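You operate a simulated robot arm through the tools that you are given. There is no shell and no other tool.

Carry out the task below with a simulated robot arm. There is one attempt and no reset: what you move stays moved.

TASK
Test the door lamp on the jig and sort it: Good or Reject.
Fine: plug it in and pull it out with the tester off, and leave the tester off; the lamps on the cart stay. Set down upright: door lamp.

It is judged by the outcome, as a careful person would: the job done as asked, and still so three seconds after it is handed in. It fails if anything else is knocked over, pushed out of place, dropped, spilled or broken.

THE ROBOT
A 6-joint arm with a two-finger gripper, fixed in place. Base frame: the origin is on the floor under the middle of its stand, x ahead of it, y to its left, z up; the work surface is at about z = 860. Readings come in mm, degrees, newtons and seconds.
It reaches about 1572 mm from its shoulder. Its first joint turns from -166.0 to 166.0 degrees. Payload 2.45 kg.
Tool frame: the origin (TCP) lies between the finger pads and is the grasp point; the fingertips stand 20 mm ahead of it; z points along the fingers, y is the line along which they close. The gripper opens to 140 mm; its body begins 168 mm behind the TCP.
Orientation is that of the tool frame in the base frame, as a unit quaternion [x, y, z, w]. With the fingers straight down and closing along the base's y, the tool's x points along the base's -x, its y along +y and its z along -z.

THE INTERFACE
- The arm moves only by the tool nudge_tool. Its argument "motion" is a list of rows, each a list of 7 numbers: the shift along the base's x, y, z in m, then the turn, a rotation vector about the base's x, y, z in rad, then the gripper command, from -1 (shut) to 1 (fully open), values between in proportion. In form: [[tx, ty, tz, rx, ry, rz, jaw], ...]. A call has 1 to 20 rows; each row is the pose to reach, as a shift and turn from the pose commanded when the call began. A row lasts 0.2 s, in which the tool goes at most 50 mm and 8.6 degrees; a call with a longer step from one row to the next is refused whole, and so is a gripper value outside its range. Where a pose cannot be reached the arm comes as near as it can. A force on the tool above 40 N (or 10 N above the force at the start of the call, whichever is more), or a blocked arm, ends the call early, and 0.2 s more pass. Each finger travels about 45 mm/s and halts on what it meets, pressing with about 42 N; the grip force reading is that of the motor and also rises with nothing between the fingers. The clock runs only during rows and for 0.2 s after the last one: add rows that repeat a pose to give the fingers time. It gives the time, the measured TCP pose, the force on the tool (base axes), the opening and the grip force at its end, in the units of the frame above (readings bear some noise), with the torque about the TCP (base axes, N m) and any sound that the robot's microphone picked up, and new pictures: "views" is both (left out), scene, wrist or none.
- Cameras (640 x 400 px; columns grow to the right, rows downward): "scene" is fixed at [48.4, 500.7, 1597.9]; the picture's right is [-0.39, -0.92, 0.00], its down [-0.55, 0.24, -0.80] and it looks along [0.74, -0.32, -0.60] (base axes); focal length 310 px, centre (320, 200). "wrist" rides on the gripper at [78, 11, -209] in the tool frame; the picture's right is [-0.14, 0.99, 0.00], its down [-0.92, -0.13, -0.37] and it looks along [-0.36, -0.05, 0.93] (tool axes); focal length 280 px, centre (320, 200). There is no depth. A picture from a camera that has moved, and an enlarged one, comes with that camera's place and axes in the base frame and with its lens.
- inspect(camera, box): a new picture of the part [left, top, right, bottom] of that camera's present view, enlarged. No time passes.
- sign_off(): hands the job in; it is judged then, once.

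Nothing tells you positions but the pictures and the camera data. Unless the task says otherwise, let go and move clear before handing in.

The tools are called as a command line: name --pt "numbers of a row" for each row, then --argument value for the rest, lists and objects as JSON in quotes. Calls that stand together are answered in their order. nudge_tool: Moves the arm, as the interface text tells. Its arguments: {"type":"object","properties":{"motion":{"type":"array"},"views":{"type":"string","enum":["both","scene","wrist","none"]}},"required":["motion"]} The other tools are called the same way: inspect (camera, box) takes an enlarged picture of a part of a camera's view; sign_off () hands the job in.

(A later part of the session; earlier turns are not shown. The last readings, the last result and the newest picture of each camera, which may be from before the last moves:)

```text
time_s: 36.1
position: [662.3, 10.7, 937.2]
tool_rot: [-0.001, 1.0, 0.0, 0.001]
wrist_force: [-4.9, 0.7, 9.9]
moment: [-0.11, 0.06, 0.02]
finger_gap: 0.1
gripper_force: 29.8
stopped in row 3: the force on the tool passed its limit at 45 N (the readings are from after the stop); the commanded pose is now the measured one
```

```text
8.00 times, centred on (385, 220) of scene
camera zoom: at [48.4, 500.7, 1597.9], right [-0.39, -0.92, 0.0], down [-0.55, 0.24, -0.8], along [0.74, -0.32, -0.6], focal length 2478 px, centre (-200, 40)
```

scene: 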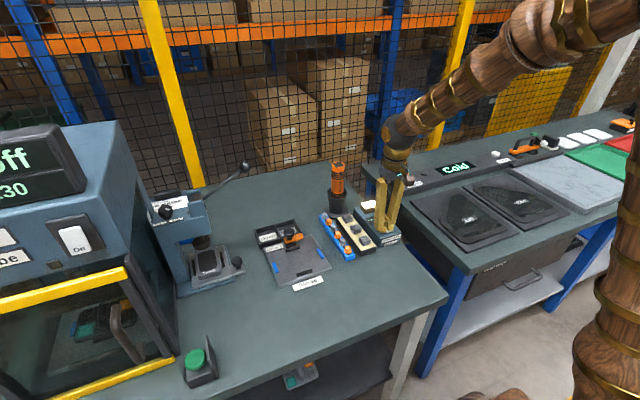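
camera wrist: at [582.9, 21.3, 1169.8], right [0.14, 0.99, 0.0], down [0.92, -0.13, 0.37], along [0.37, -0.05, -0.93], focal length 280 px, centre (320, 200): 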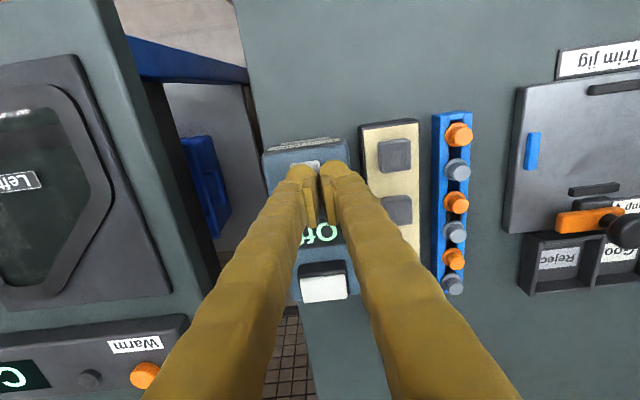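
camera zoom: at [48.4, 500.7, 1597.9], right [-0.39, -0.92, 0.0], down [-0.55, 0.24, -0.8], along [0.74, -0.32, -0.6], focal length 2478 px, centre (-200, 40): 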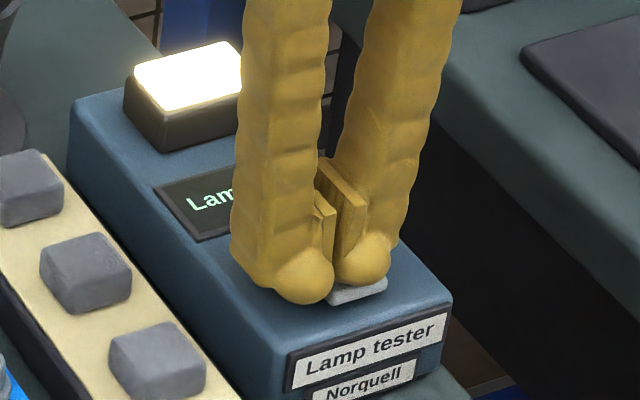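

The tester switched on and the lamp is lit, with the display starting "Lam…". I'll lift off and read it.

nudge_tool --pt "0 0 0.004 0 0 0 -1" --pt "0 0 0.02 0 0 0 -1" --pt "-0.02 0 0.05 0 0 0 -1" --pt "-0.06 0 0.07 0 0 0 -1" --pt "-0.06 0 0.07 0 0 0 -1"

inspect --camera "scene" --box '[345, 185, 415, 245]'

inspect --camera "wrist" --box '[240, 100, 400, 300]'

```text
time_s: 37.4
position: [602.7, 12.1, 1005.6]
tool_rot: [0.0, 1.0, 0.0, 0.001]
wrist_force: [0.3, -0.1, 0.8]
moment: [0.01, 0.02, -0.01]
finger_gap: 0.0
gripper_force: 29.4
camera wrist: at [524.1, 22.8, 1215.0], right [0.14, 0.99, 0.0], down [0.92, -0.13, 0.37], along [0.37, -0.05, -0.93], focal length 280 px, centre (320, 200)
```

scene: 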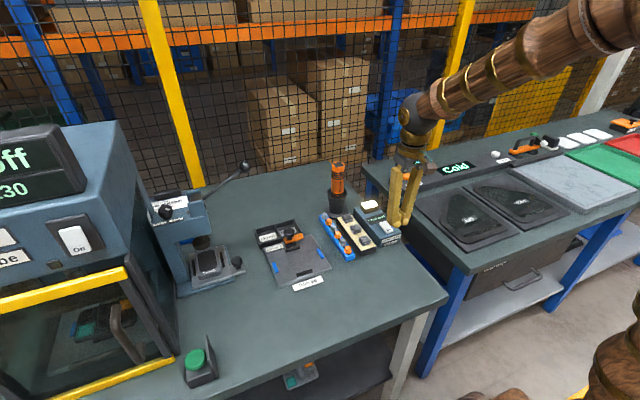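
wrist: 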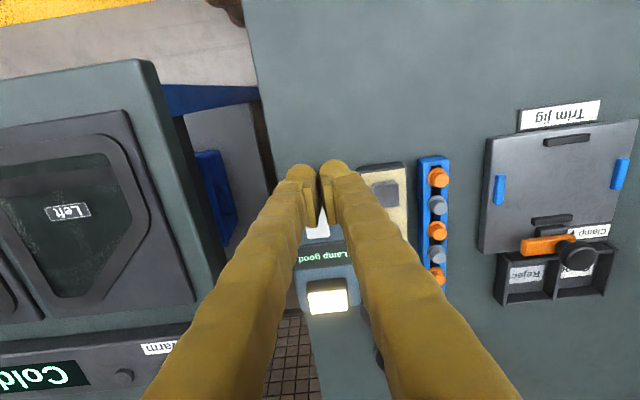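

```text
6.67 times, centred on (380, 215) of scene
camera zoom: at [48.4, 500.7, 1597.9], right [-0.39, -0.92, 0.0], down [-0.55, 0.24, -0.8], along [0.74, -0.32, -0.6], focal length 2065 px, centre (-80, 100)
```

zoom: 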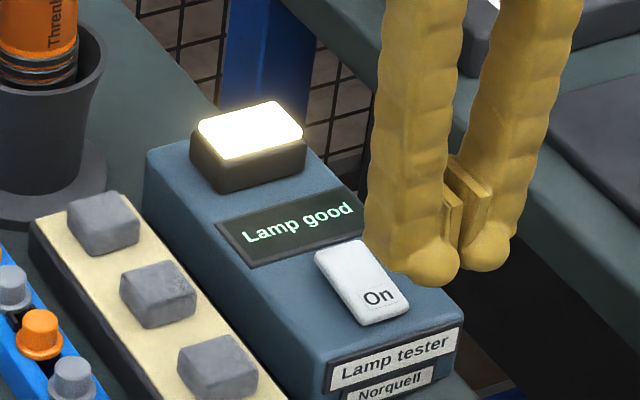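

```text
2.00 times, centred on (320, 200) of wrist
camera zoom: at [524.1, 22.8, 1215.0], right [0.14, 0.99, 0.0], down [0.92, -0.13, 0.37], along [0.37, -0.05, -0.93], focal length 561 px, centre (320, 200)
```

zoom: 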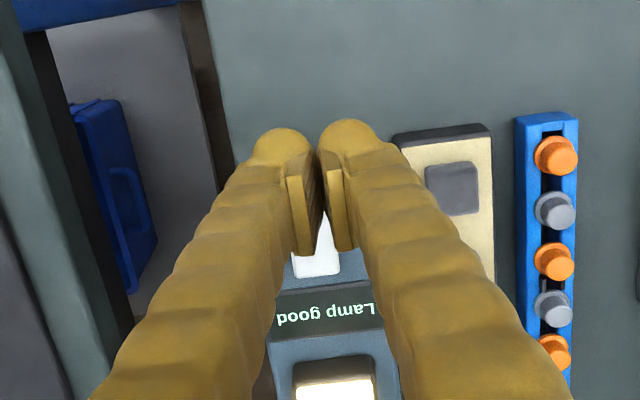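

The display reads "Lamp good", and the lamp is lit. I'll look closely at the rocker's position before switching it off.

inspect --camera "scene" --box '[372, 212, 402, 236]'

nudge_tool --pt "0 0 0.03 0 0 0 -1" --pt "0 0 0.03 0 0 0 -1" --views "scene"

inspect --camera "scene" --box '[345, 185, 415, 245]'

```text
16.00 times, centred on (387, 224) of scene
camera zoom: at [48.4, 500.7, 1597.9], right [-0.39, -0.92, 0.0], down [-0.55, 0.24, -0.8], along [0.74, -0.32, -0.6], focal length 4956 px, centre (-752, -184)
```

zoom: 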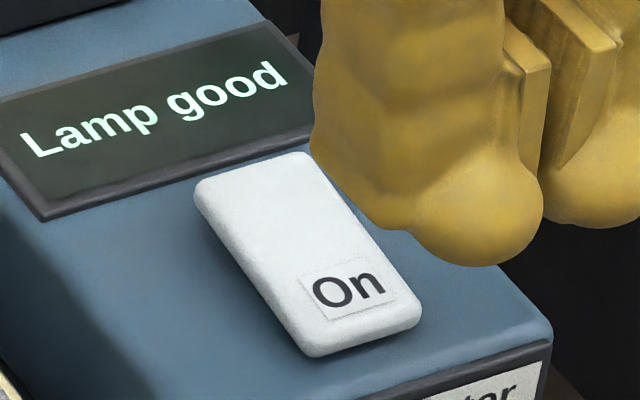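

```text
time_s: 38.0
position: [604.1, 11.5, 1037.3]
tool_rot: [0.0, 1.0, 0.0, 0.0]
wrist_force: [-0.5, -1.0, -0.8]
moment: [0.0, 0.02, 0.02]
finger_gap: 0.1
gripper_force: 29.2
```

scene: 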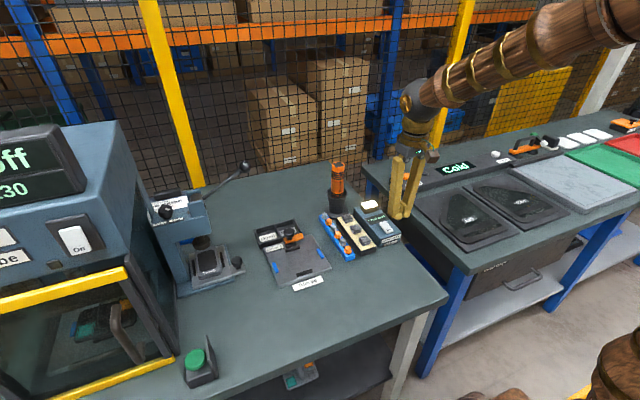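

```text
6.67 times, centred on (380, 215) of scene
camera zoom: at [48.4, 500.7, 1597.9], right [-0.39, -0.92, 0.0], down [-0.55, 0.24, -0.8], along [0.74, -0.32, -0.6], focal length 2065 px, centre (-80, 100)
```

zoom: 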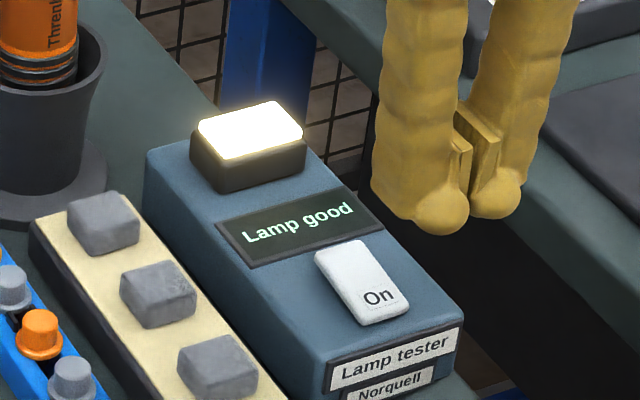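

The far end of the rocker is now the raised one, so pressing it should switch the tester off. I'll line the fingertip up over that end.

nudge_tool --pt "0.03 0 0 0 0 0 -1" --pt "0.065 0 -0.005 0 0 0 -1" --pt "0.089 0 -0.03 0 0 0 -1" --pt "0.089 0 -0.06 0 0 0 -1" --pt "0.089 0 -0.075 0 0 0 -1" --pt "0.089 0 -0.075 0 0 0 -1"

inspect --camera "scene" --box '[355, 195, 415, 245]'

inspect --camera "wrist" --box '[240, 120, 380, 240]'

```text
time_s: 39.4
position: [691.6, 11.9, 961.1]
tool_rot: [0.0, 1.0, -0.001, 0.001]
wrist_force: [-0.3, -0.8, 0.4]
moment: [0.04, 0.03, 0.0]
finger_gap: 0.0
gripper_force: 29.1
camera wrist: at [612.5, 22.7, 1169.8], right [0.14, 0.99, 0.0], down [0.92, -0.13, 0.37], along [0.37, -0.05, -0.93], focal length 280 px, centre (320, 200)
```

scene: 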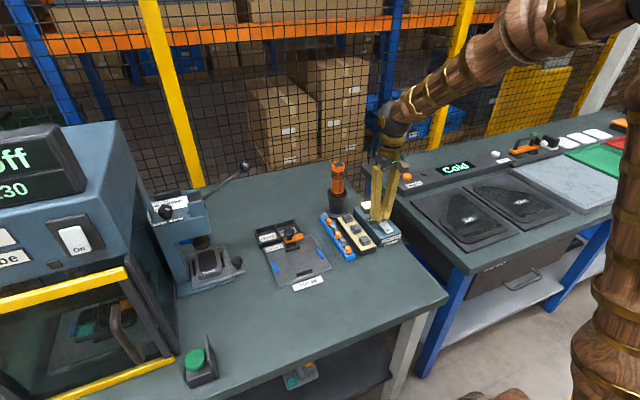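
wrist: 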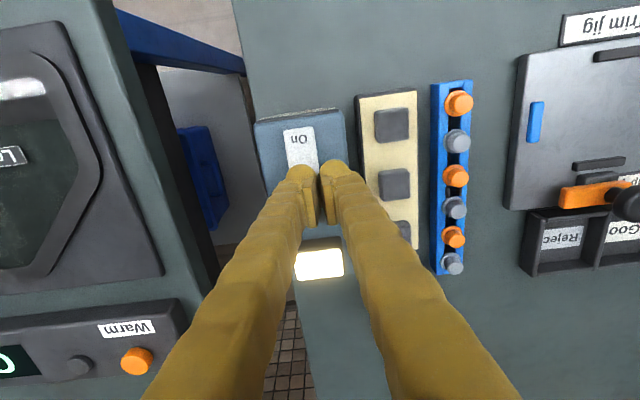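

```text
8.00 times, centred on (385, 220) of scene
camera zoom: at [48.4, 500.7, 1597.9], right [-0.39, -0.92, 0.0], down [-0.55, 0.24, -0.8], along [0.74, -0.32, -0.6], focal length 2478 px, centre (-200, 40)
```

zoom: 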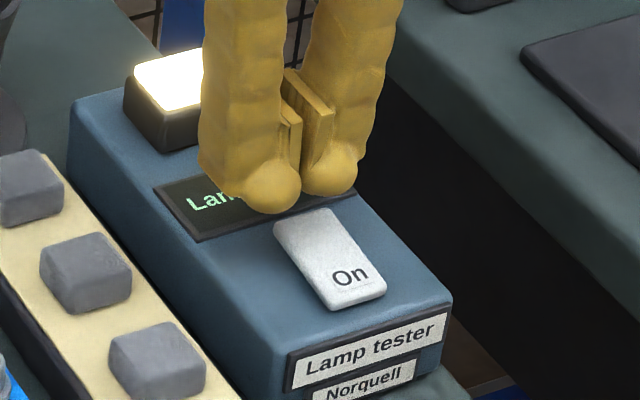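

```text
3.33 times, centred on (310, 180) of wrist
camera zoom: at [612.5, 22.7, 1169.8], right [0.14, 0.99, 0.0], down [0.92, -0.13, 0.37], along [0.37, -0.05, -0.93], focal length 935 px, centre (353, 267)
```

zoom: 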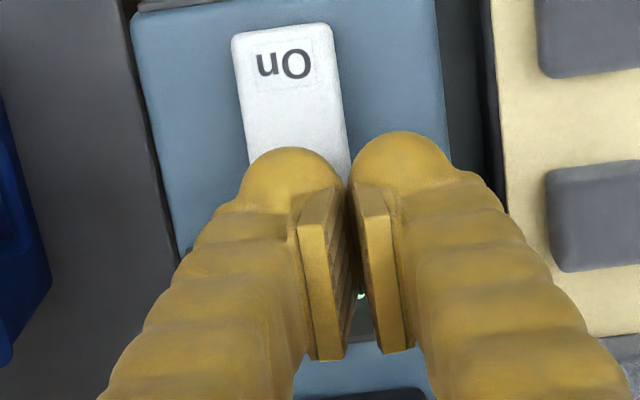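

The fingertip is over the far, raised quarter of the rocker. Pressing down.

nudge_tool --pt "0 0 -0.01 0 0 0 -1" --pt "0 0 -0.017 0 0 0 -1" --pt "0 0 -0.02 0 0 0 -1" --pt "0 0 -0.022 0 0 0 -1" --pt "0 0 -0.024 0 0 0 -1" --pt "0 0 -0.025 0 0 0 -1" --pt "0 0 -0.026 0 0 0 -1" --pt "0 0 -0.027 0 0 0 -1" --pt "0 0 -0.028 0 0 0 -1" --pt "0 0 -0.029 0 0 0 -1" --views "scene"

inspect --camera "scene" --box '[355, 195, 415, 245]'

```text
time_s: 41.5
position: [691.7, 10.8, 932.7]
tool_rot: [0.0, 1.0, 0.0, 0.003]
wrist_force: [-0.6, -1.5, 9.4]
moment: [-0.06, 0.14, 0.04]
finger_gap: 0.1
gripper_force: 28.8
stopped in row 10: the force on the tool passed its limit at 44 N (the readings are from after the stop); the commanded pose is now the measured one
```

scene: 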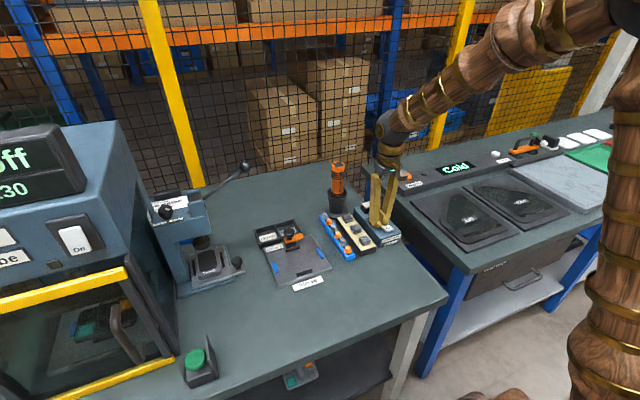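

```text
8.00 times, centred on (385, 220) of scene
camera zoom: at [48.4, 500.7, 1597.9], right [-0.39, -0.92, 0.0], down [-0.55, 0.24, -0.8], along [0.74, -0.32, -0.6], focal length 2478 px, centre (-200, 40)
```

zoom: 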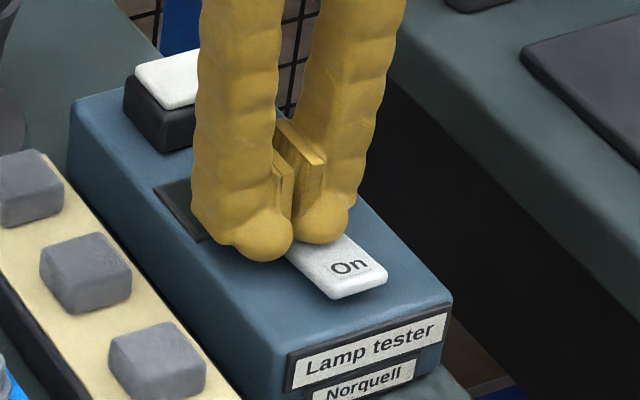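

The lamp went dark, so the tester is off. I'll lift clear and confirm the display before gripping the lamp.

nudge_tool --pt "0 0 0.005 0 0 0 -1" --pt "0 0 0.03 0 0 0 -1" --pt "0 -0.005 0.06 0 0 0 -0.5" --pt "0.01 -0.012 0.075 0 0 0 0.0" --pt "0.025 -0.013 0.075 0 0 0 0.2" --pt "0.025 -0.013 0.075 0 0 0 0.2" --pt "0.025 -0.013 0.075 0 0 0 0.2" --pt "0.025 -0.013 0.075 0 0 0 0.2"

inspect --camera "scene" --box '[345, 185, 415, 245]'

inspect --camera "wrist" --box '[240, 100, 400, 260]'

```text
time_s: 43.3
position: [716.9, -2.4, 1010.8]
tool_rot: [0.001, 1.0, 0.0, 0.002]
wrist_force: [0.4, -0.5, -0.9]
moment: [-0.01, 0.0, -0.04]
finger_gap: 84.1
gripper_force: 0.1
camera wrist: at [636.9, 9.2, 1217.8], right [0.14, 0.99, 0.0], down [0.92, -0.13, 0.37], along [0.37, -0.05, -0.93], focal length 280 px, centre (320, 200)
```

scene: 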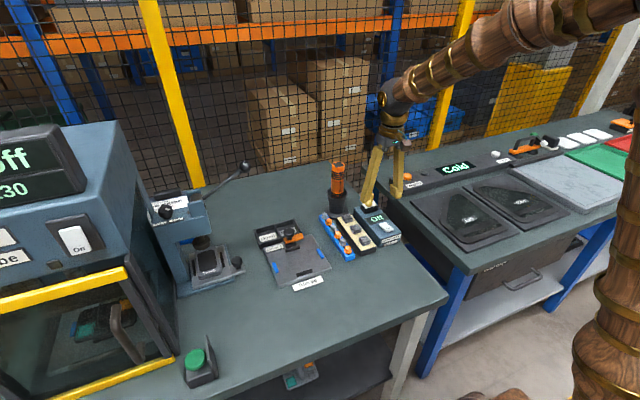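
wrist: 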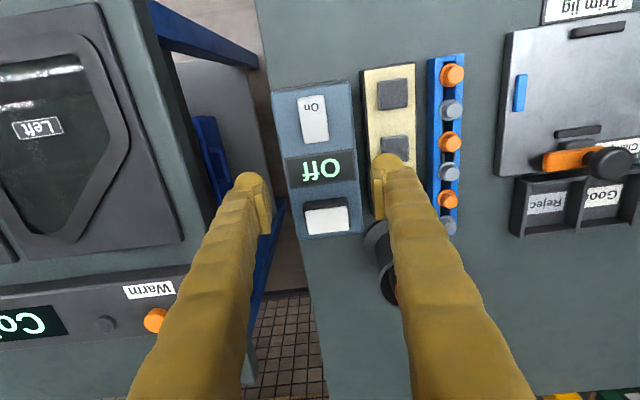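

```text
6.67 times, centred on (380, 215) of scene
camera zoom: at [48.4, 500.7, 1597.9], right [-0.39, -0.92, 0.0], down [-0.55, 0.24, -0.8], along [0.74, -0.32, -0.6], focal length 2065 px, centre (-80, 100)
```

zoom: 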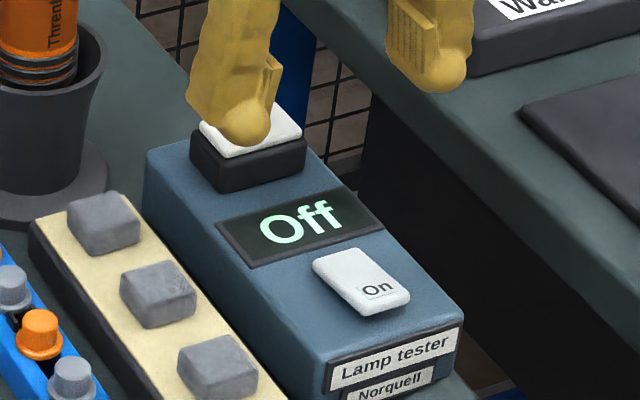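

```text
2.50 times, centred on (320, 180) of wrist
camera zoom: at [636.9, 9.2, 1217.8], right [0.14, 0.99, 0.0], down [0.92, -0.13, 0.37], along [0.37, -0.05, -0.93], focal length 701 px, centre (320, 250)
```

zoom: 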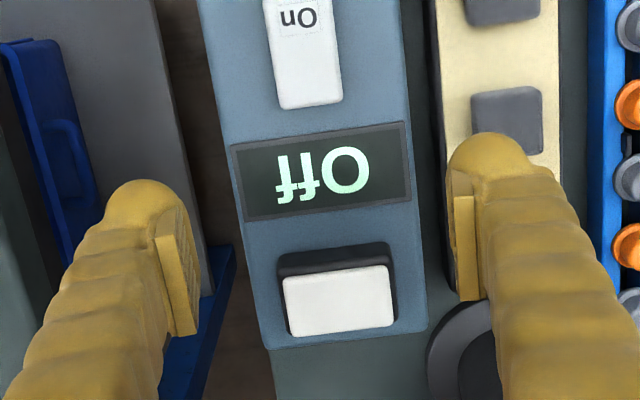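

The tester is off and the lamp is seated. I'll position the fingers around the lamp with a moderate opening so they clear the neighbouring tray, and stop just above the tester surface.

nudge_tool --pt "0.02 0 0 0 0 0 -0.05" --pt "0.045 0 0 0 0 0 -0.05" --pt "0.064 0 0 0 0 0 -0.05" --pt "0.064 0 -0.02 0 0 0 -0.05" --pt "0.064 0 -0.045 0 0 0 -0.05" --pt "0.064 0 -0.065 0 0 0 -0.05" --pt "0.064 0 -0.073 0 0 0 -0.05" --pt "0.064 0 -0.073 0 0 0 -0.05"

inspect --camera "scene" --box '[350, 185, 400, 225]'

inspect --camera "wrist" --box '[250, 130, 390, 230]'

```text
time_s: 45.1
position: [781.1, -1.1, 934.7]
tool_rot: [0.0, 1.0, -0.001, 0.002]
wrist_force: [0.2, 1.3, -0.2]
moment: [-0.05, 0.02, -0.01]
finger_gap: 66.2
gripper_force: 0.0
camera wrist: at [701.2, 9.8, 1144.2], right [0.14, 0.99, 0.0], down [0.92, -0.13, 0.37], along [0.37, -0.05, -0.93], focal length 280 px, centre (320, 200)
```

scene: 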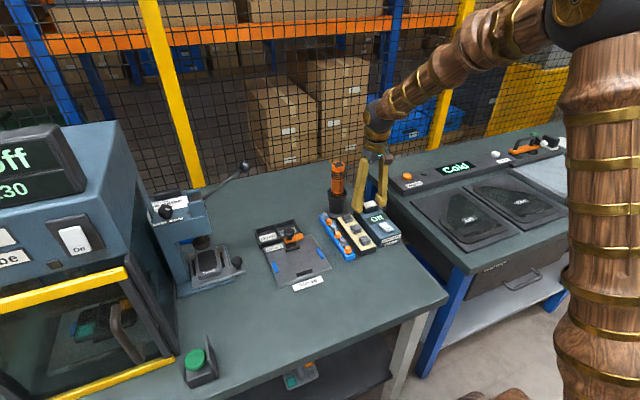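
wrist: 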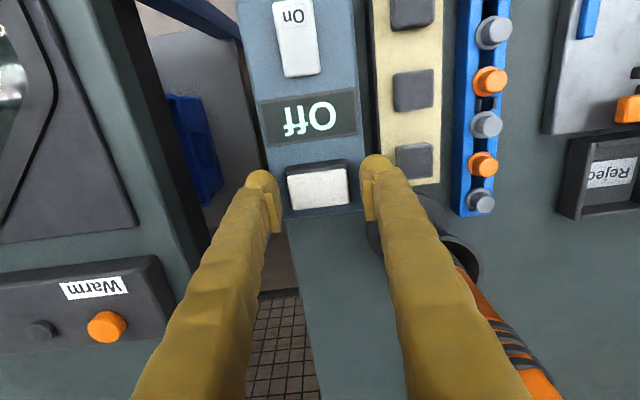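

```text
10.00 times, centred on (375, 205) of scene
camera zoom: at [48.4, 500.7, 1597.9], right [-0.39, -0.92, 0.0], down [-0.55, 0.24, -0.8], along [0.74, -0.32, -0.6], focal length 3098 px, centre (-230, 150)
```

zoom: 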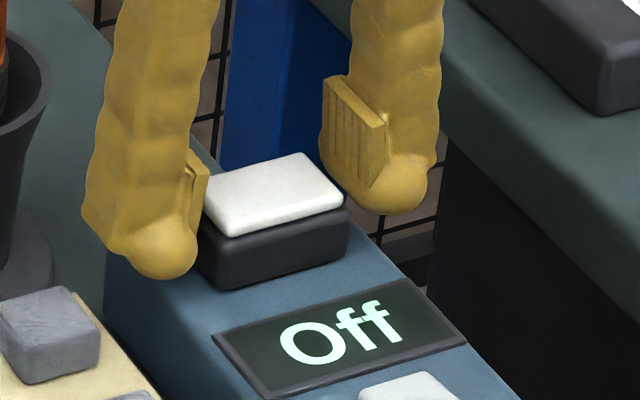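

```text
4.00 times, centred on (320, 180) of wrist
camera zoom: at [701.2, 9.8, 1144.2], right [0.14, 0.99, 0.0], down [0.92, -0.13, 0.37], along [0.37, -0.05, -0.93], focal length 1122 px, centre (320, 280)
```

zoom: 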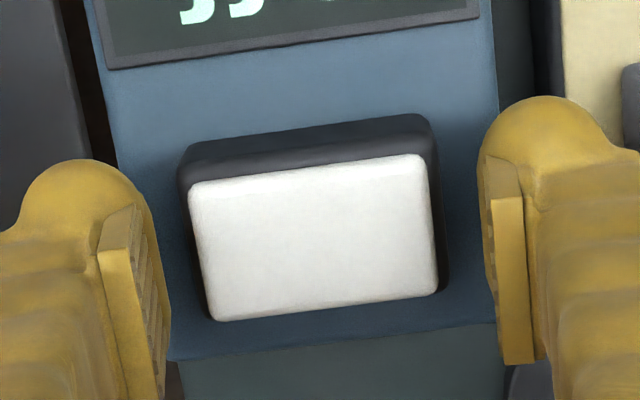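

The fingers are positioned symmetrically around the seated lamp. I'll go down to just above the tester surface and close.

nudge_tool --pt "0 0 -0.004 0 0 0 -0.05" --pt "0 0 -0.007 0 0 0 -0.05" --pt "0 0 -0.0085 0 0 0 -0.05" --pt "0 0 -0.0085 0 0 0 -0.3" --pt "0 0 -0.0085 0 0 0 -1" --pt "0 0 -0.0085 0 0 0 -1" --pt "0 0 -0.0085 0 0 0 -1" --views "none"

inspect --camera "scene" --box '[350, 185, 400, 225]'

inspect --camera "wrist" --box '[250, 130, 390, 230]'

```text
time_s: 46.7
position: [781.5, -2.0, 928.4]
tool_rot: [-0.001, 1.0, 0.0, 0.001]
wrist_force: [0.3, -9.2, 3.9]
moment: [-0.16, 0.0, 0.08]
finger_gap: 52.1
gripper_force: 42.3
```

```text
10.00 times, centred on (375, 205) of scene
camera zoom: at [48.4, 500.7, 1597.9], right [-0.39, -0.92, 0.0], down [-0.55, 0.24, -0.8], along [0.74, -0.32, -0.6], focal length 3098 px, centre (-230, 150)
```

zoom: 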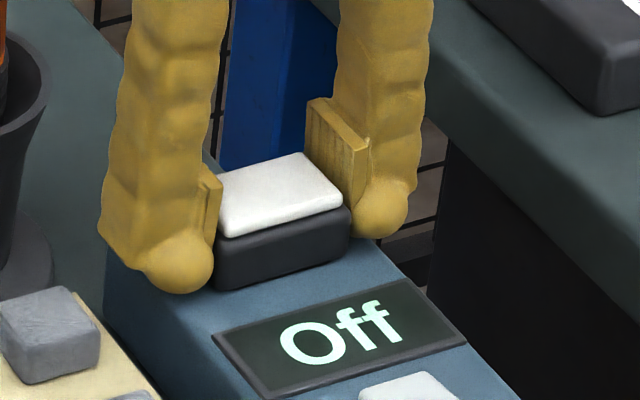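

```text
4.00 times, centred on (320, 180) of wrist
camera zoom: at [701.5, 9.4, 1136.1], right [0.14, 0.99, 0.0], down [0.92, -0.13, 0.37], along [0.37, -0.05, -0.93], focal length 1122 px, centre (320, 280)
```

zoom: 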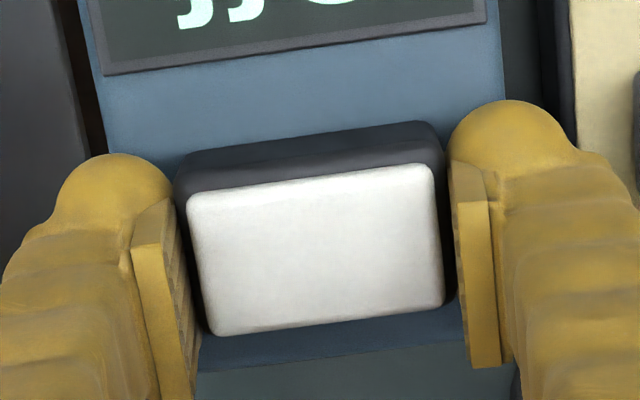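

Gripped at 52.1 mm, with about 9 N of sideways load. I'll shift 0.6 mm in -y to relieve that and then draw the lamp up in small steps.

nudge_tool --pt "0 -0.0006 0 0 0 0 -1" --pt "0 -0.0006 0.0005 0 0 0 -1" --pt "0 -0.0006 0.001 0 0 0 -1" --pt "0 -0.0006 0.002 0 0 0 -1" --views "none"

inspect --camera "scene" --box '[350, 185, 400, 225]'

```text
time_s: 47.7
position: [781.4, -2.6, 930.3]
tool_rot: [0.0, 1.0, 0.0, 0.002]
wrist_force: [2.0, 8.4, -3.3]
moment: [0.21, -0.03, -0.05]
finger_gap: 52.1
gripper_force: 41.9
```

```text
10.00 times, centred on (375, 205) of scene
camera zoom: at [48.4, 500.7, 1597.9], right [-0.39, -0.92, 0.0], down [-0.55, 0.24, -0.8], along [0.74, -0.32, -0.6], focal length 3098 px, centre (-230, 150)
```

zoom: 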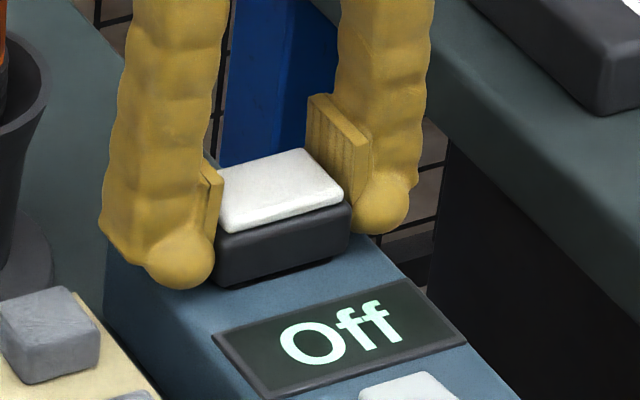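

The lamp is rising with the fingers and the pull is only about 3 N. I'll trim y by +0.3 mm and keep going.

nudge_tool --pt "0 0.0003 0.001 0 0 0 -1" --pt "0 0.0003 0.002 0 0 0 -1" --pt "0 0.0003 0.003 0 0 0 -1" --pt "0 0.0003 0.004 0 0 0 -1" --views "none"

inspect --camera "scene" --box '[350, 185, 400, 225]'

inspect --camera "wrist" --box '[250, 130, 390, 230]'

```text
time_s: 48.7
position: [782.2, -2.3, 933.7]
tool_rot: [0.0, 1.0, 0.0, 0.002]
wrist_force: [5.7, 6.3, 0.2]
moment: [0.16, -0.15, -0.02]
finger_gap: 52.3
gripper_force: 42.4
```

```text
10.00 times, centred on (375, 205) of scene
camera zoom: at [48.4, 500.7, 1597.9], right [-0.39, -0.92, 0.0], down [-0.55, 0.24, -0.8], along [0.74, -0.32, -0.6], focal length 3098 px, centre (-230, 150)
```

zoom: 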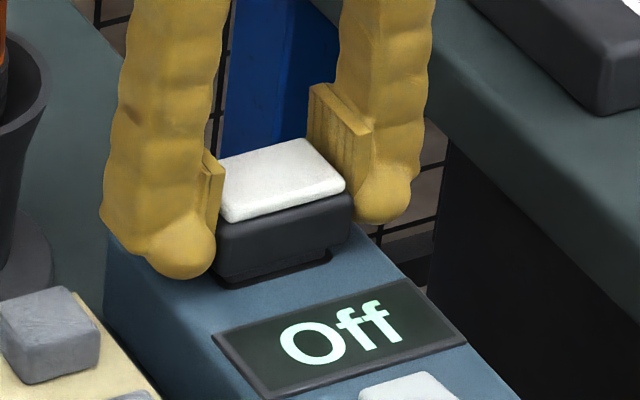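

```text
4.00 times, centred on (320, 180) of wrist
camera zoom: at [701.3, 9.2, 1142.6], right [0.14, 0.99, 0.0], down [0.92, -0.13, 0.37], along [0.37, -0.05, -0.93], focal length 1122 px, centre (320, 280)
```

zoom: 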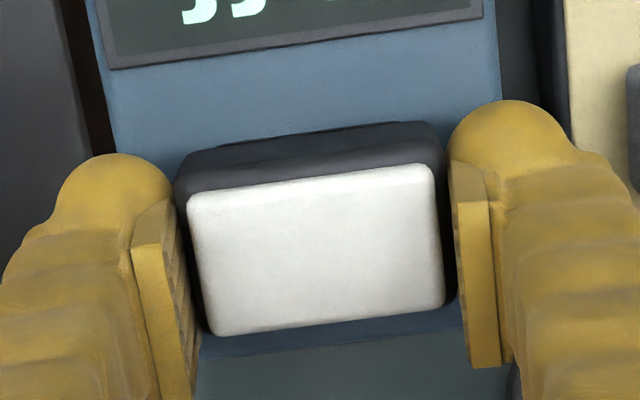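

The base is about 6 mm out and the lamp is steady in the grip. I'll draw it the rest of the way out slowly, then lift clear.

nudge_tool --pt "0.0003 0.0003 0.001 0 0 0 -1" --pt "0.0003 0.0003 0.003 0 0 0 -1" --pt "0.0003 0.0003 0.005 0 0 0 -1" --pt "0.0003 0.0003 0.008 0 0 0 -1" --pt "0.0003 0.0003 0.012 0 0 0 -1" --pt "0.0003 0.0003 0.018 0 0 0 -1" --pt "0.0003 0.0003 0.026 0 0 0 -1" --pt "0.0003 0.0003 0.036 0 0 0 -1" --pt "0.0003 0.0003 0.036 0 0 0 -1"

inspect --camera "scene" --box '[345, 175, 405, 225]'

inspect --camera "wrist" --box '[250, 130, 390, 230]'

```text
time_s: 50.7
position: [781.1, -1.3, 968.8]
tool_rot: [0.0, 1.0, 0.0, 0.002]
wrist_force: [0.2, -0.3, -0.8]
moment: [0.04, 0.01, 0.0]
finger_gap: 52.2
gripper_force: 41.6
camera wrist: at [701.3, 9.2, 1178.2], right [0.14, 0.99, 0.0], down [0.92, -0.13, 0.37], along [0.37, -0.05, -0.93], focal length 280 px, centre (320, 200)
```

scene: 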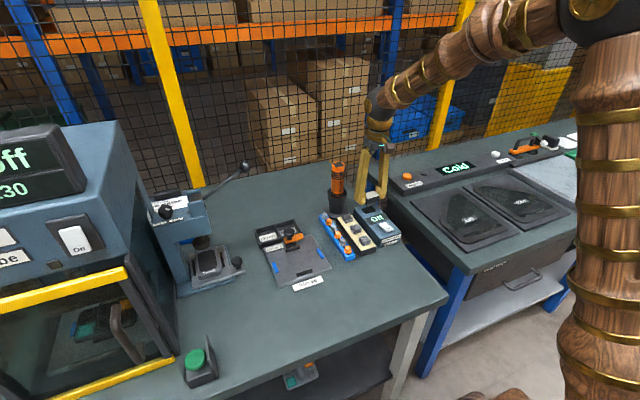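
wrist: 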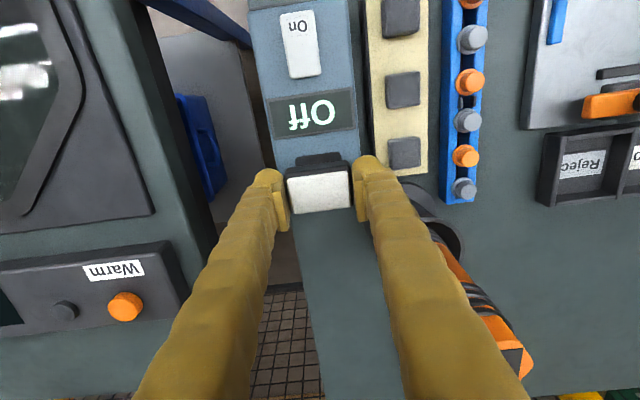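

```text
8.00 times, centred on (375, 200) of scene
camera zoom: at [48.4, 500.7, 1597.9], right [-0.39, -0.92, 0.0], down [-0.55, 0.24, -0.8], along [0.74, -0.32, -0.6], focal length 2478 px, centre (-120, 200)
```

zoom: 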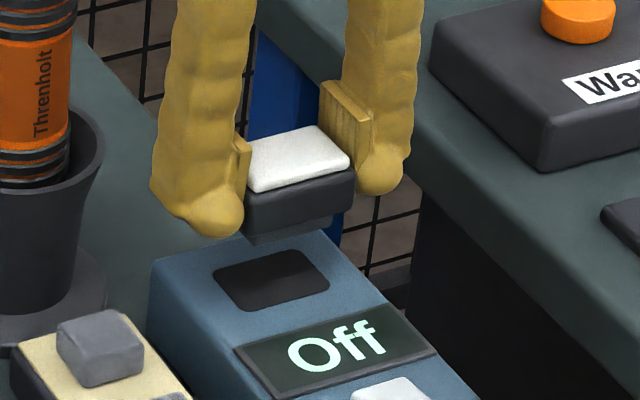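

```text
4.00 times, centred on (320, 180) of wrist
camera zoom: at [701.3, 9.2, 1178.2], right [0.14, 0.99, 0.0], down [0.92, -0.13, 0.37], along [0.37, -0.05, -0.93], focal length 1122 px, centre (320, 280)
```

zoom: 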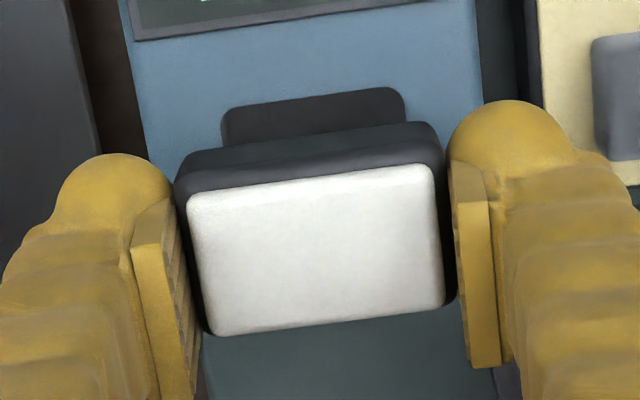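

The lamp is out of the tester, which still reads Off. A straight-down grip would hit the bin walls before the lamp reached the floor, so I'll set it back on the open jig plate and regrip with the tool tilted. First the carry to above the jig.

nudge_tool --pt "0 0 0.015 0 0 0 -1" --pt "-0.015 0 0.035 0 0 0 -1" --pt "-0.045 0.01 0.045 0 0 0 -1" --pt "-0.075 0.03 0.045 0 0 0 -1" --pt "-0.095 0.06 0.045 0 0 0 -1" --pt "-0.104 0.095 0.045 0 0 0 -1" --pt "-0.104 0.132 0.045 0 0 0 -1" --pt "-0.104 0.17 0.045 0 0 0 -1" --pt "-0.104 0.208 0.045 0 0 0 -1" --pt "-0.104 0.246 0.045 0 0 0 -1" --pt "-0.104 0.28 0.045 0 0 0 -1" --pt "-0.104 0.302 0.04 0 0 0 -1" --pt "-0.104 0.307 0.02 0 0 0 -1" --pt "-0.104 0.307 -0.005 0 0 0 -1" --pt "-0.104 0.307 -0.03 0 0 0 -1" --pt "-0.104 0.307 -0.045 0 0 0 -1" --pt "-0.104 0.307 -0.045 0 0 0 -1"

inspect --camera "scene" --box '[262, 205, 332, 270]'

inspect --camera "wrist" --box '[240, 120, 420, 320]'

```text
time_s: 54.3
position: [677.2, 305.0, 925.1]
tool_rot: [-0.001, 1.0, 0.0, 0.002]
wrist_force: [-0.1, 0.2, -1.6]
moment: [-0.02, 0.02, -0.01]
finger_gap: 52.3
gripper_force: 41.5
camera wrist: at [597.9, 316.8, 1132.8], right [0.14, 0.99, 0.0], down [0.92, -0.13, 0.37], along [0.37, -0.05, -0.93], focal length 280 px, centre (320, 200)
```

scene: 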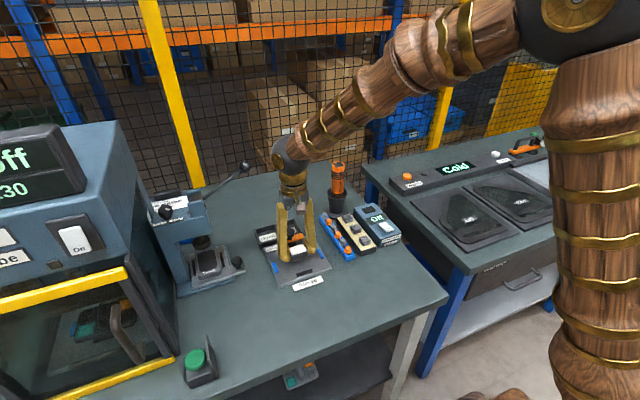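
wrist: 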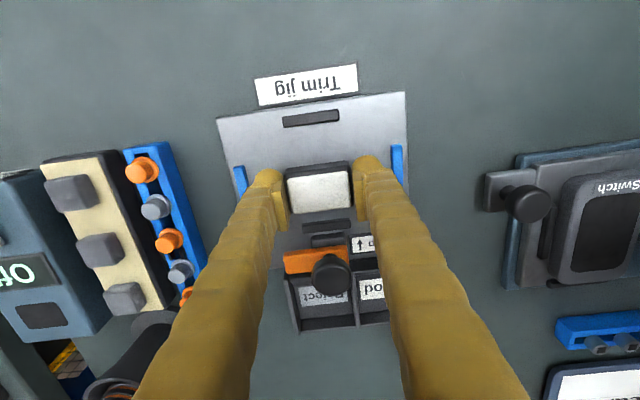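

```text
6.15 times, centred on (297, 238) of scene
camera zoom: at [48.4, 500.7, 1597.9], right [-0.39, -0.92, 0.0], down [-0.55, 0.24, -0.8], along [0.74, -0.32, -0.6], focal length 1906 px, centre (462, -31)
```

zoom: 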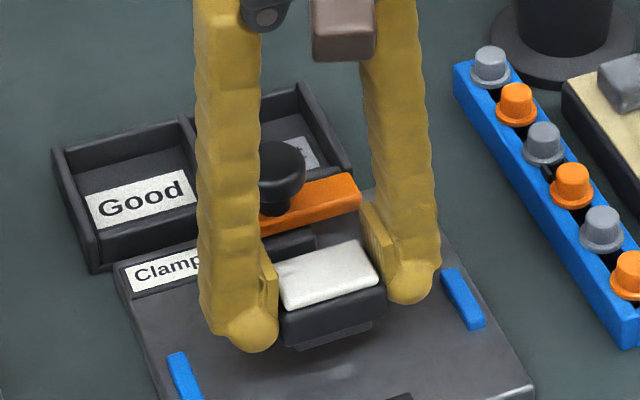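

```text
2.00 times, centred on (330, 220) of wrist
camera zoom: at [597.9, 316.8, 1132.8], right [0.14, 0.99, 0.0], down [0.92, -0.13, 0.37], along [0.37, -0.05, -0.93], focal length 561 px, centre (300, 160)
```

zoom: 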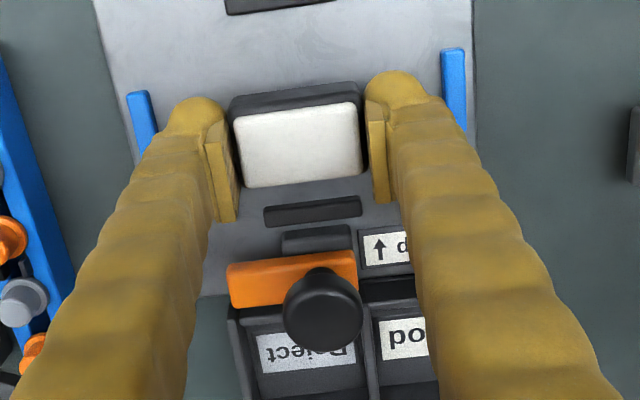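

The lamp is above the jig plate at about the same spot as before. Lowering gently until it touches down.

nudge_tool --pt "0 0 -0.008 0 0 0 -1" --pt "0 0 -0.013 0 0 0 -1" --pt "0 0 -0.015 0 0 0 -1" --pt "0 0 -0.016 0 0 0 -1" --pt "0 0 -0.016 0 0 0 -1" --views "none"

inspect --camera "scene" --box '[272, 225, 332, 270]'

```text
time_s: 55.5
position: [678.6, 306.9, 908.2]
tool_rot: [0.0, 1.0, 0.0, 0.002]
wrist_force: [0.2, 0.5, 0.1]
moment: [0.0, 0.02, 0.02]
finger_gap: 52.1
gripper_force: 42.1
```

```text
8.89 times, centred on (302, 248) of scene
camera zoom: at [48.4, 500.7, 1597.9], right [-0.39, -0.92, 0.0], down [-0.55, 0.24, -0.8], along [0.74, -0.32, -0.6], focal length 2753 px, centre (480, -222)
```

zoom: 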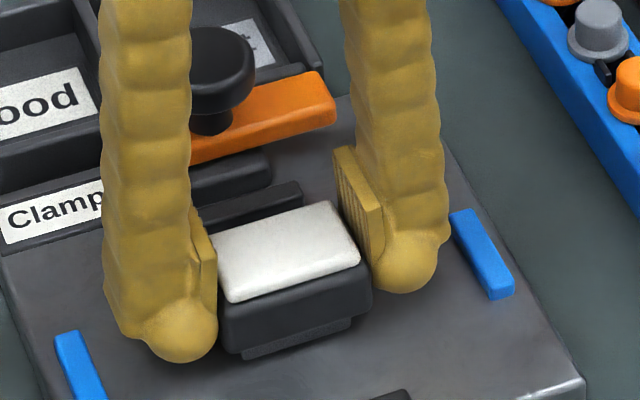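

nudge_tool --pt "0 0 -0.0005 0 0 0 -1" --pt "0 0 -0.001 0 0 0 -1" --pt "0 0 -0.0015 0 0 0 -1" --pt "0 0 -0.002 0 0 0 -1" --views "none"

```text
time_s: 56.5
position: [677.6, 305.1, 907.7]
tool_rot: [0.0, 1.0, 0.001, 0.003]
wrist_force: [-4.6, -0.9, 25.1]
moment: [0.1, 0.23, 0.01]
finger_gap: 52.5
gripper_force: 41.9
```

The lamp is down on the plate, with 25 N of contact. I'll back off that load, release, and rise straight up.

nudge_tool --pt "0 0 0.0012 0 0 0 -1" --pt "0 0 0.0012 0 0 0 -0.2" --pt "0 0 0.0012 0 0 0 0.1" --pt "0 0 0.0012 0 0 0 0.1" --pt "0 0 0.0012 0 0 0 0.1" --pt "0 0 0.02 0 0 0 0.1" --pt "0 0 0.05 0 0 0 0.1" --pt "0 0 0.08 0 0 0 0.1" --pt "0 0 0.08 0 0 0 0.1"

inspect --camera "scene" --box '[280, 235, 328, 265]'

inspect --camera "wrist" --box '[280, 145, 360, 205]'

```text
time_s: 58.5
position: [677.7, 306.4, 986.1]
tool_rot: [0.0, 1.0, 0.001, 0.002]
wrist_force: [0.5, -0.7, 0.4]
moment: [-0.01, -0.01, 0.0]
finger_gap: 76.7
gripper_force: 0.0
camera wrist: at [597.7, 317.4, 1195.1], right [0.14, 0.99, 0.0], down [0.92, -0.13, 0.37], along [0.37, -0.05, -0.93], focal length 280 px, centre (320, 200)
```

scene: 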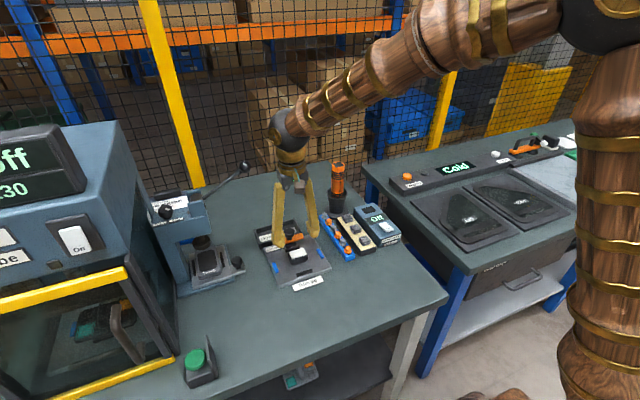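
wrist: 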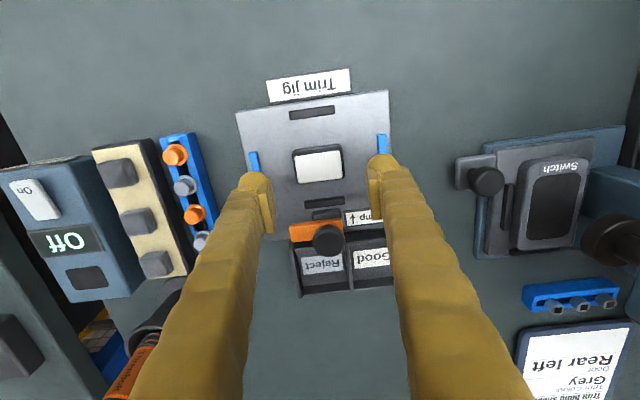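

```text
13.33 times, centred on (304, 250) of scene
camera zoom: at [48.4, 500.7, 1597.9], right [-0.39, -0.92, 0.0], down [-0.55, 0.24, -0.8], along [0.74, -0.32, -0.6], focal length 4130 px, centre (533, -467)
```

zoom: 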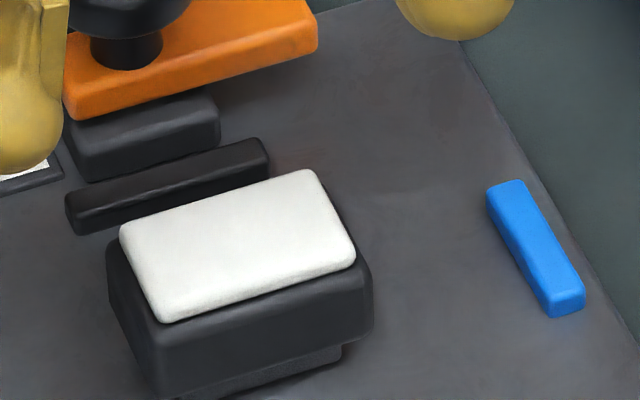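

```text
6.67 times, centred on (320, 175) of wrist
camera zoom: at [597.7, 317.4, 1195.1], right [0.14, 0.99, 0.0], down [0.92, -0.13, 0.37], along [0.37, -0.05, -0.93], focal length 1869 px, centre (320, 367)
```

zoom: 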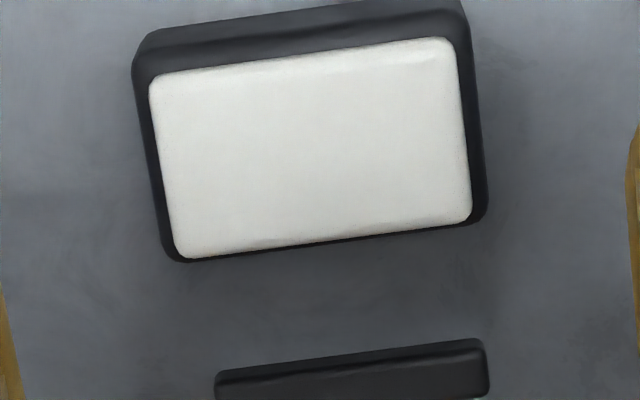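

The lamp is standing upright back at its original spot on the plate. Now I'll tilt the tool about 40° in the air, fingers pointing down and back toward me, so the pads can hold the lamp while the tips stay above the bin walls.

nudge_tool --pt "0 0 0.01 0 0.14 0 0.1" --pt "0 0 0.02 0 0.28 0 0.1" --pt "0 0 0.025 0 0.42 0 0.1" --pt "0 0 0.025 0 0.56 0 0.1" --pt "0 0 0.025 0 0.7 0 0.1" --pt "0 0 0.025 0 0.7 0 0.1"

inspect --camera "scene" --box '[250, 170, 350, 270]'

```text
time_s: 59.9
position: [677.7, 304.6, 1010.5]
tool_rot: [0.002, 0.94, 0.001, -0.341]
wrist_force: [-0.4, -0.7, 0.3]
moment: [0.01, 0.02, 0.07]
finger_gap: 77.2
gripper_force: 0.1
camera wrist: at [751.2, 316.8, 1221.8], right [0.11, 0.99, -0.09], down [0.94, -0.13, -0.31], along [-0.32, -0.05, -0.95], focal length 280 px, centre (320, 200)
```

scene: 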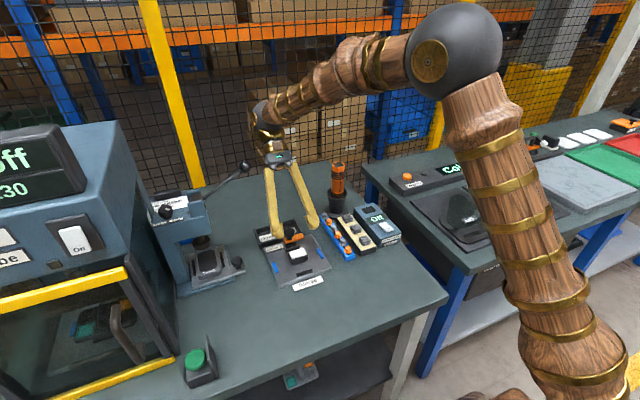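
wrist: 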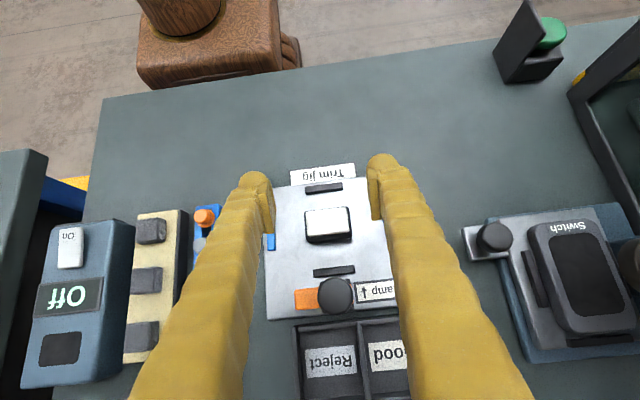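

```text
4.00 times, centred on (300, 220) of scene
camera zoom: at [48.4, 500.7, 1597.9], right [-0.39, -0.92, 0.0], down [-0.55, 0.24, -0.8], along [0.74, -0.32, -0.6], focal length 1239 px, centre (400, 120)
```

zoom: 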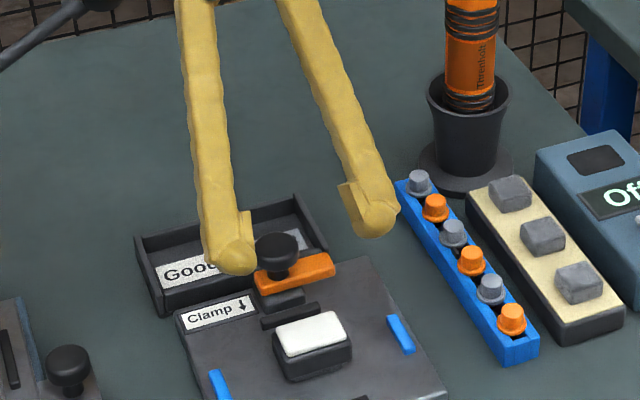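

The tilted pose is reached and clear. I'll descend to the lamp with the jaws open around it and check before closing.

nudge_tool --pt "0 -0.0005 -0.035 0 0 0 0.1" --pt "0 -0.0005 -0.065 0 0 0 0.1" --pt "0 -0.0005 -0.09 0 0 0 0.1" --pt "0 -0.0005 -0.1 0 0 0 0.1" --pt "0 -0.0005 -0.1048 0 0 0 0.1" --pt "0 -0.0005 -0.1048 0 0 0 0.1"

inspect --camera "scene" --box '[262, 200, 332, 270]'

inspect --camera "wrist" --box '[240, 130, 420, 260]'

```text
time_s: 61.3
position: [678.7, 305.7, 907.0]
tool_rot: [0.001, 0.94, 0.0, -0.341]
wrist_force: [-0.5, -0.8, -0.5]
moment: [0.02, -0.01, 0.01]
finger_gap: 76.9
gripper_force: 0.0
camera wrist: at [751.3, 316.3, 1117.3], right [0.11, 0.99, -0.09], down [0.94, -0.13, -0.31], along [-0.32, -0.05, -0.95], focal length 280 px, centre (320, 200)
```

scene: 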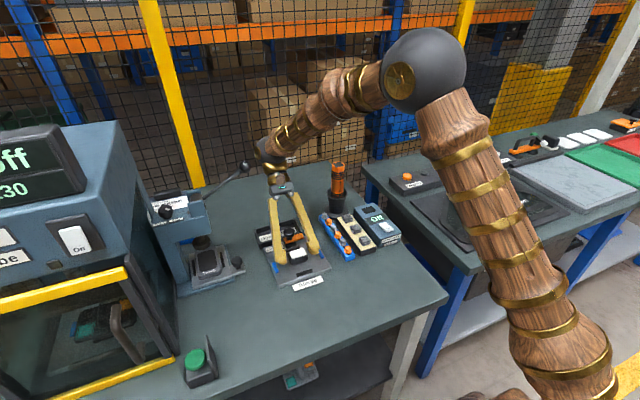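
wrist: 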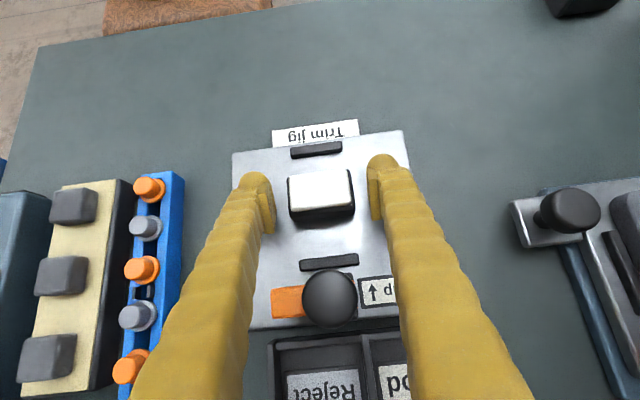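

```text
5.71 times, centred on (297, 235) of scene
camera zoom: at [48.4, 500.7, 1597.9], right [-0.39, -0.92, 0.0], down [-0.55, 0.24, -0.8], along [0.74, -0.32, -0.6], focal length 1770 px, centre (451, 0)
```

zoom: 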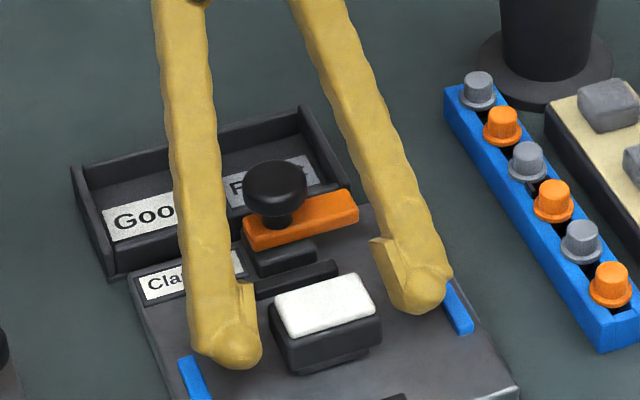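

```text
3.08 times, centred on (330, 195) of wrist
camera zoom: at [751.3, 316.3, 1117.3], right [0.11, 0.99, -0.09], down [0.94, -0.13, -0.31], along [-0.32, -0.05, -0.95], focal length 863 px, centre (289, 215)
```

zoom: 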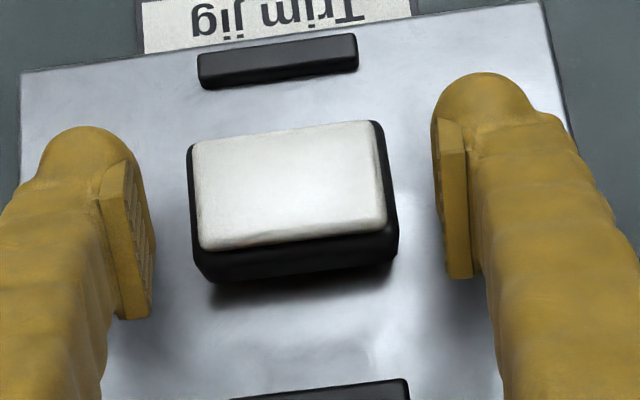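

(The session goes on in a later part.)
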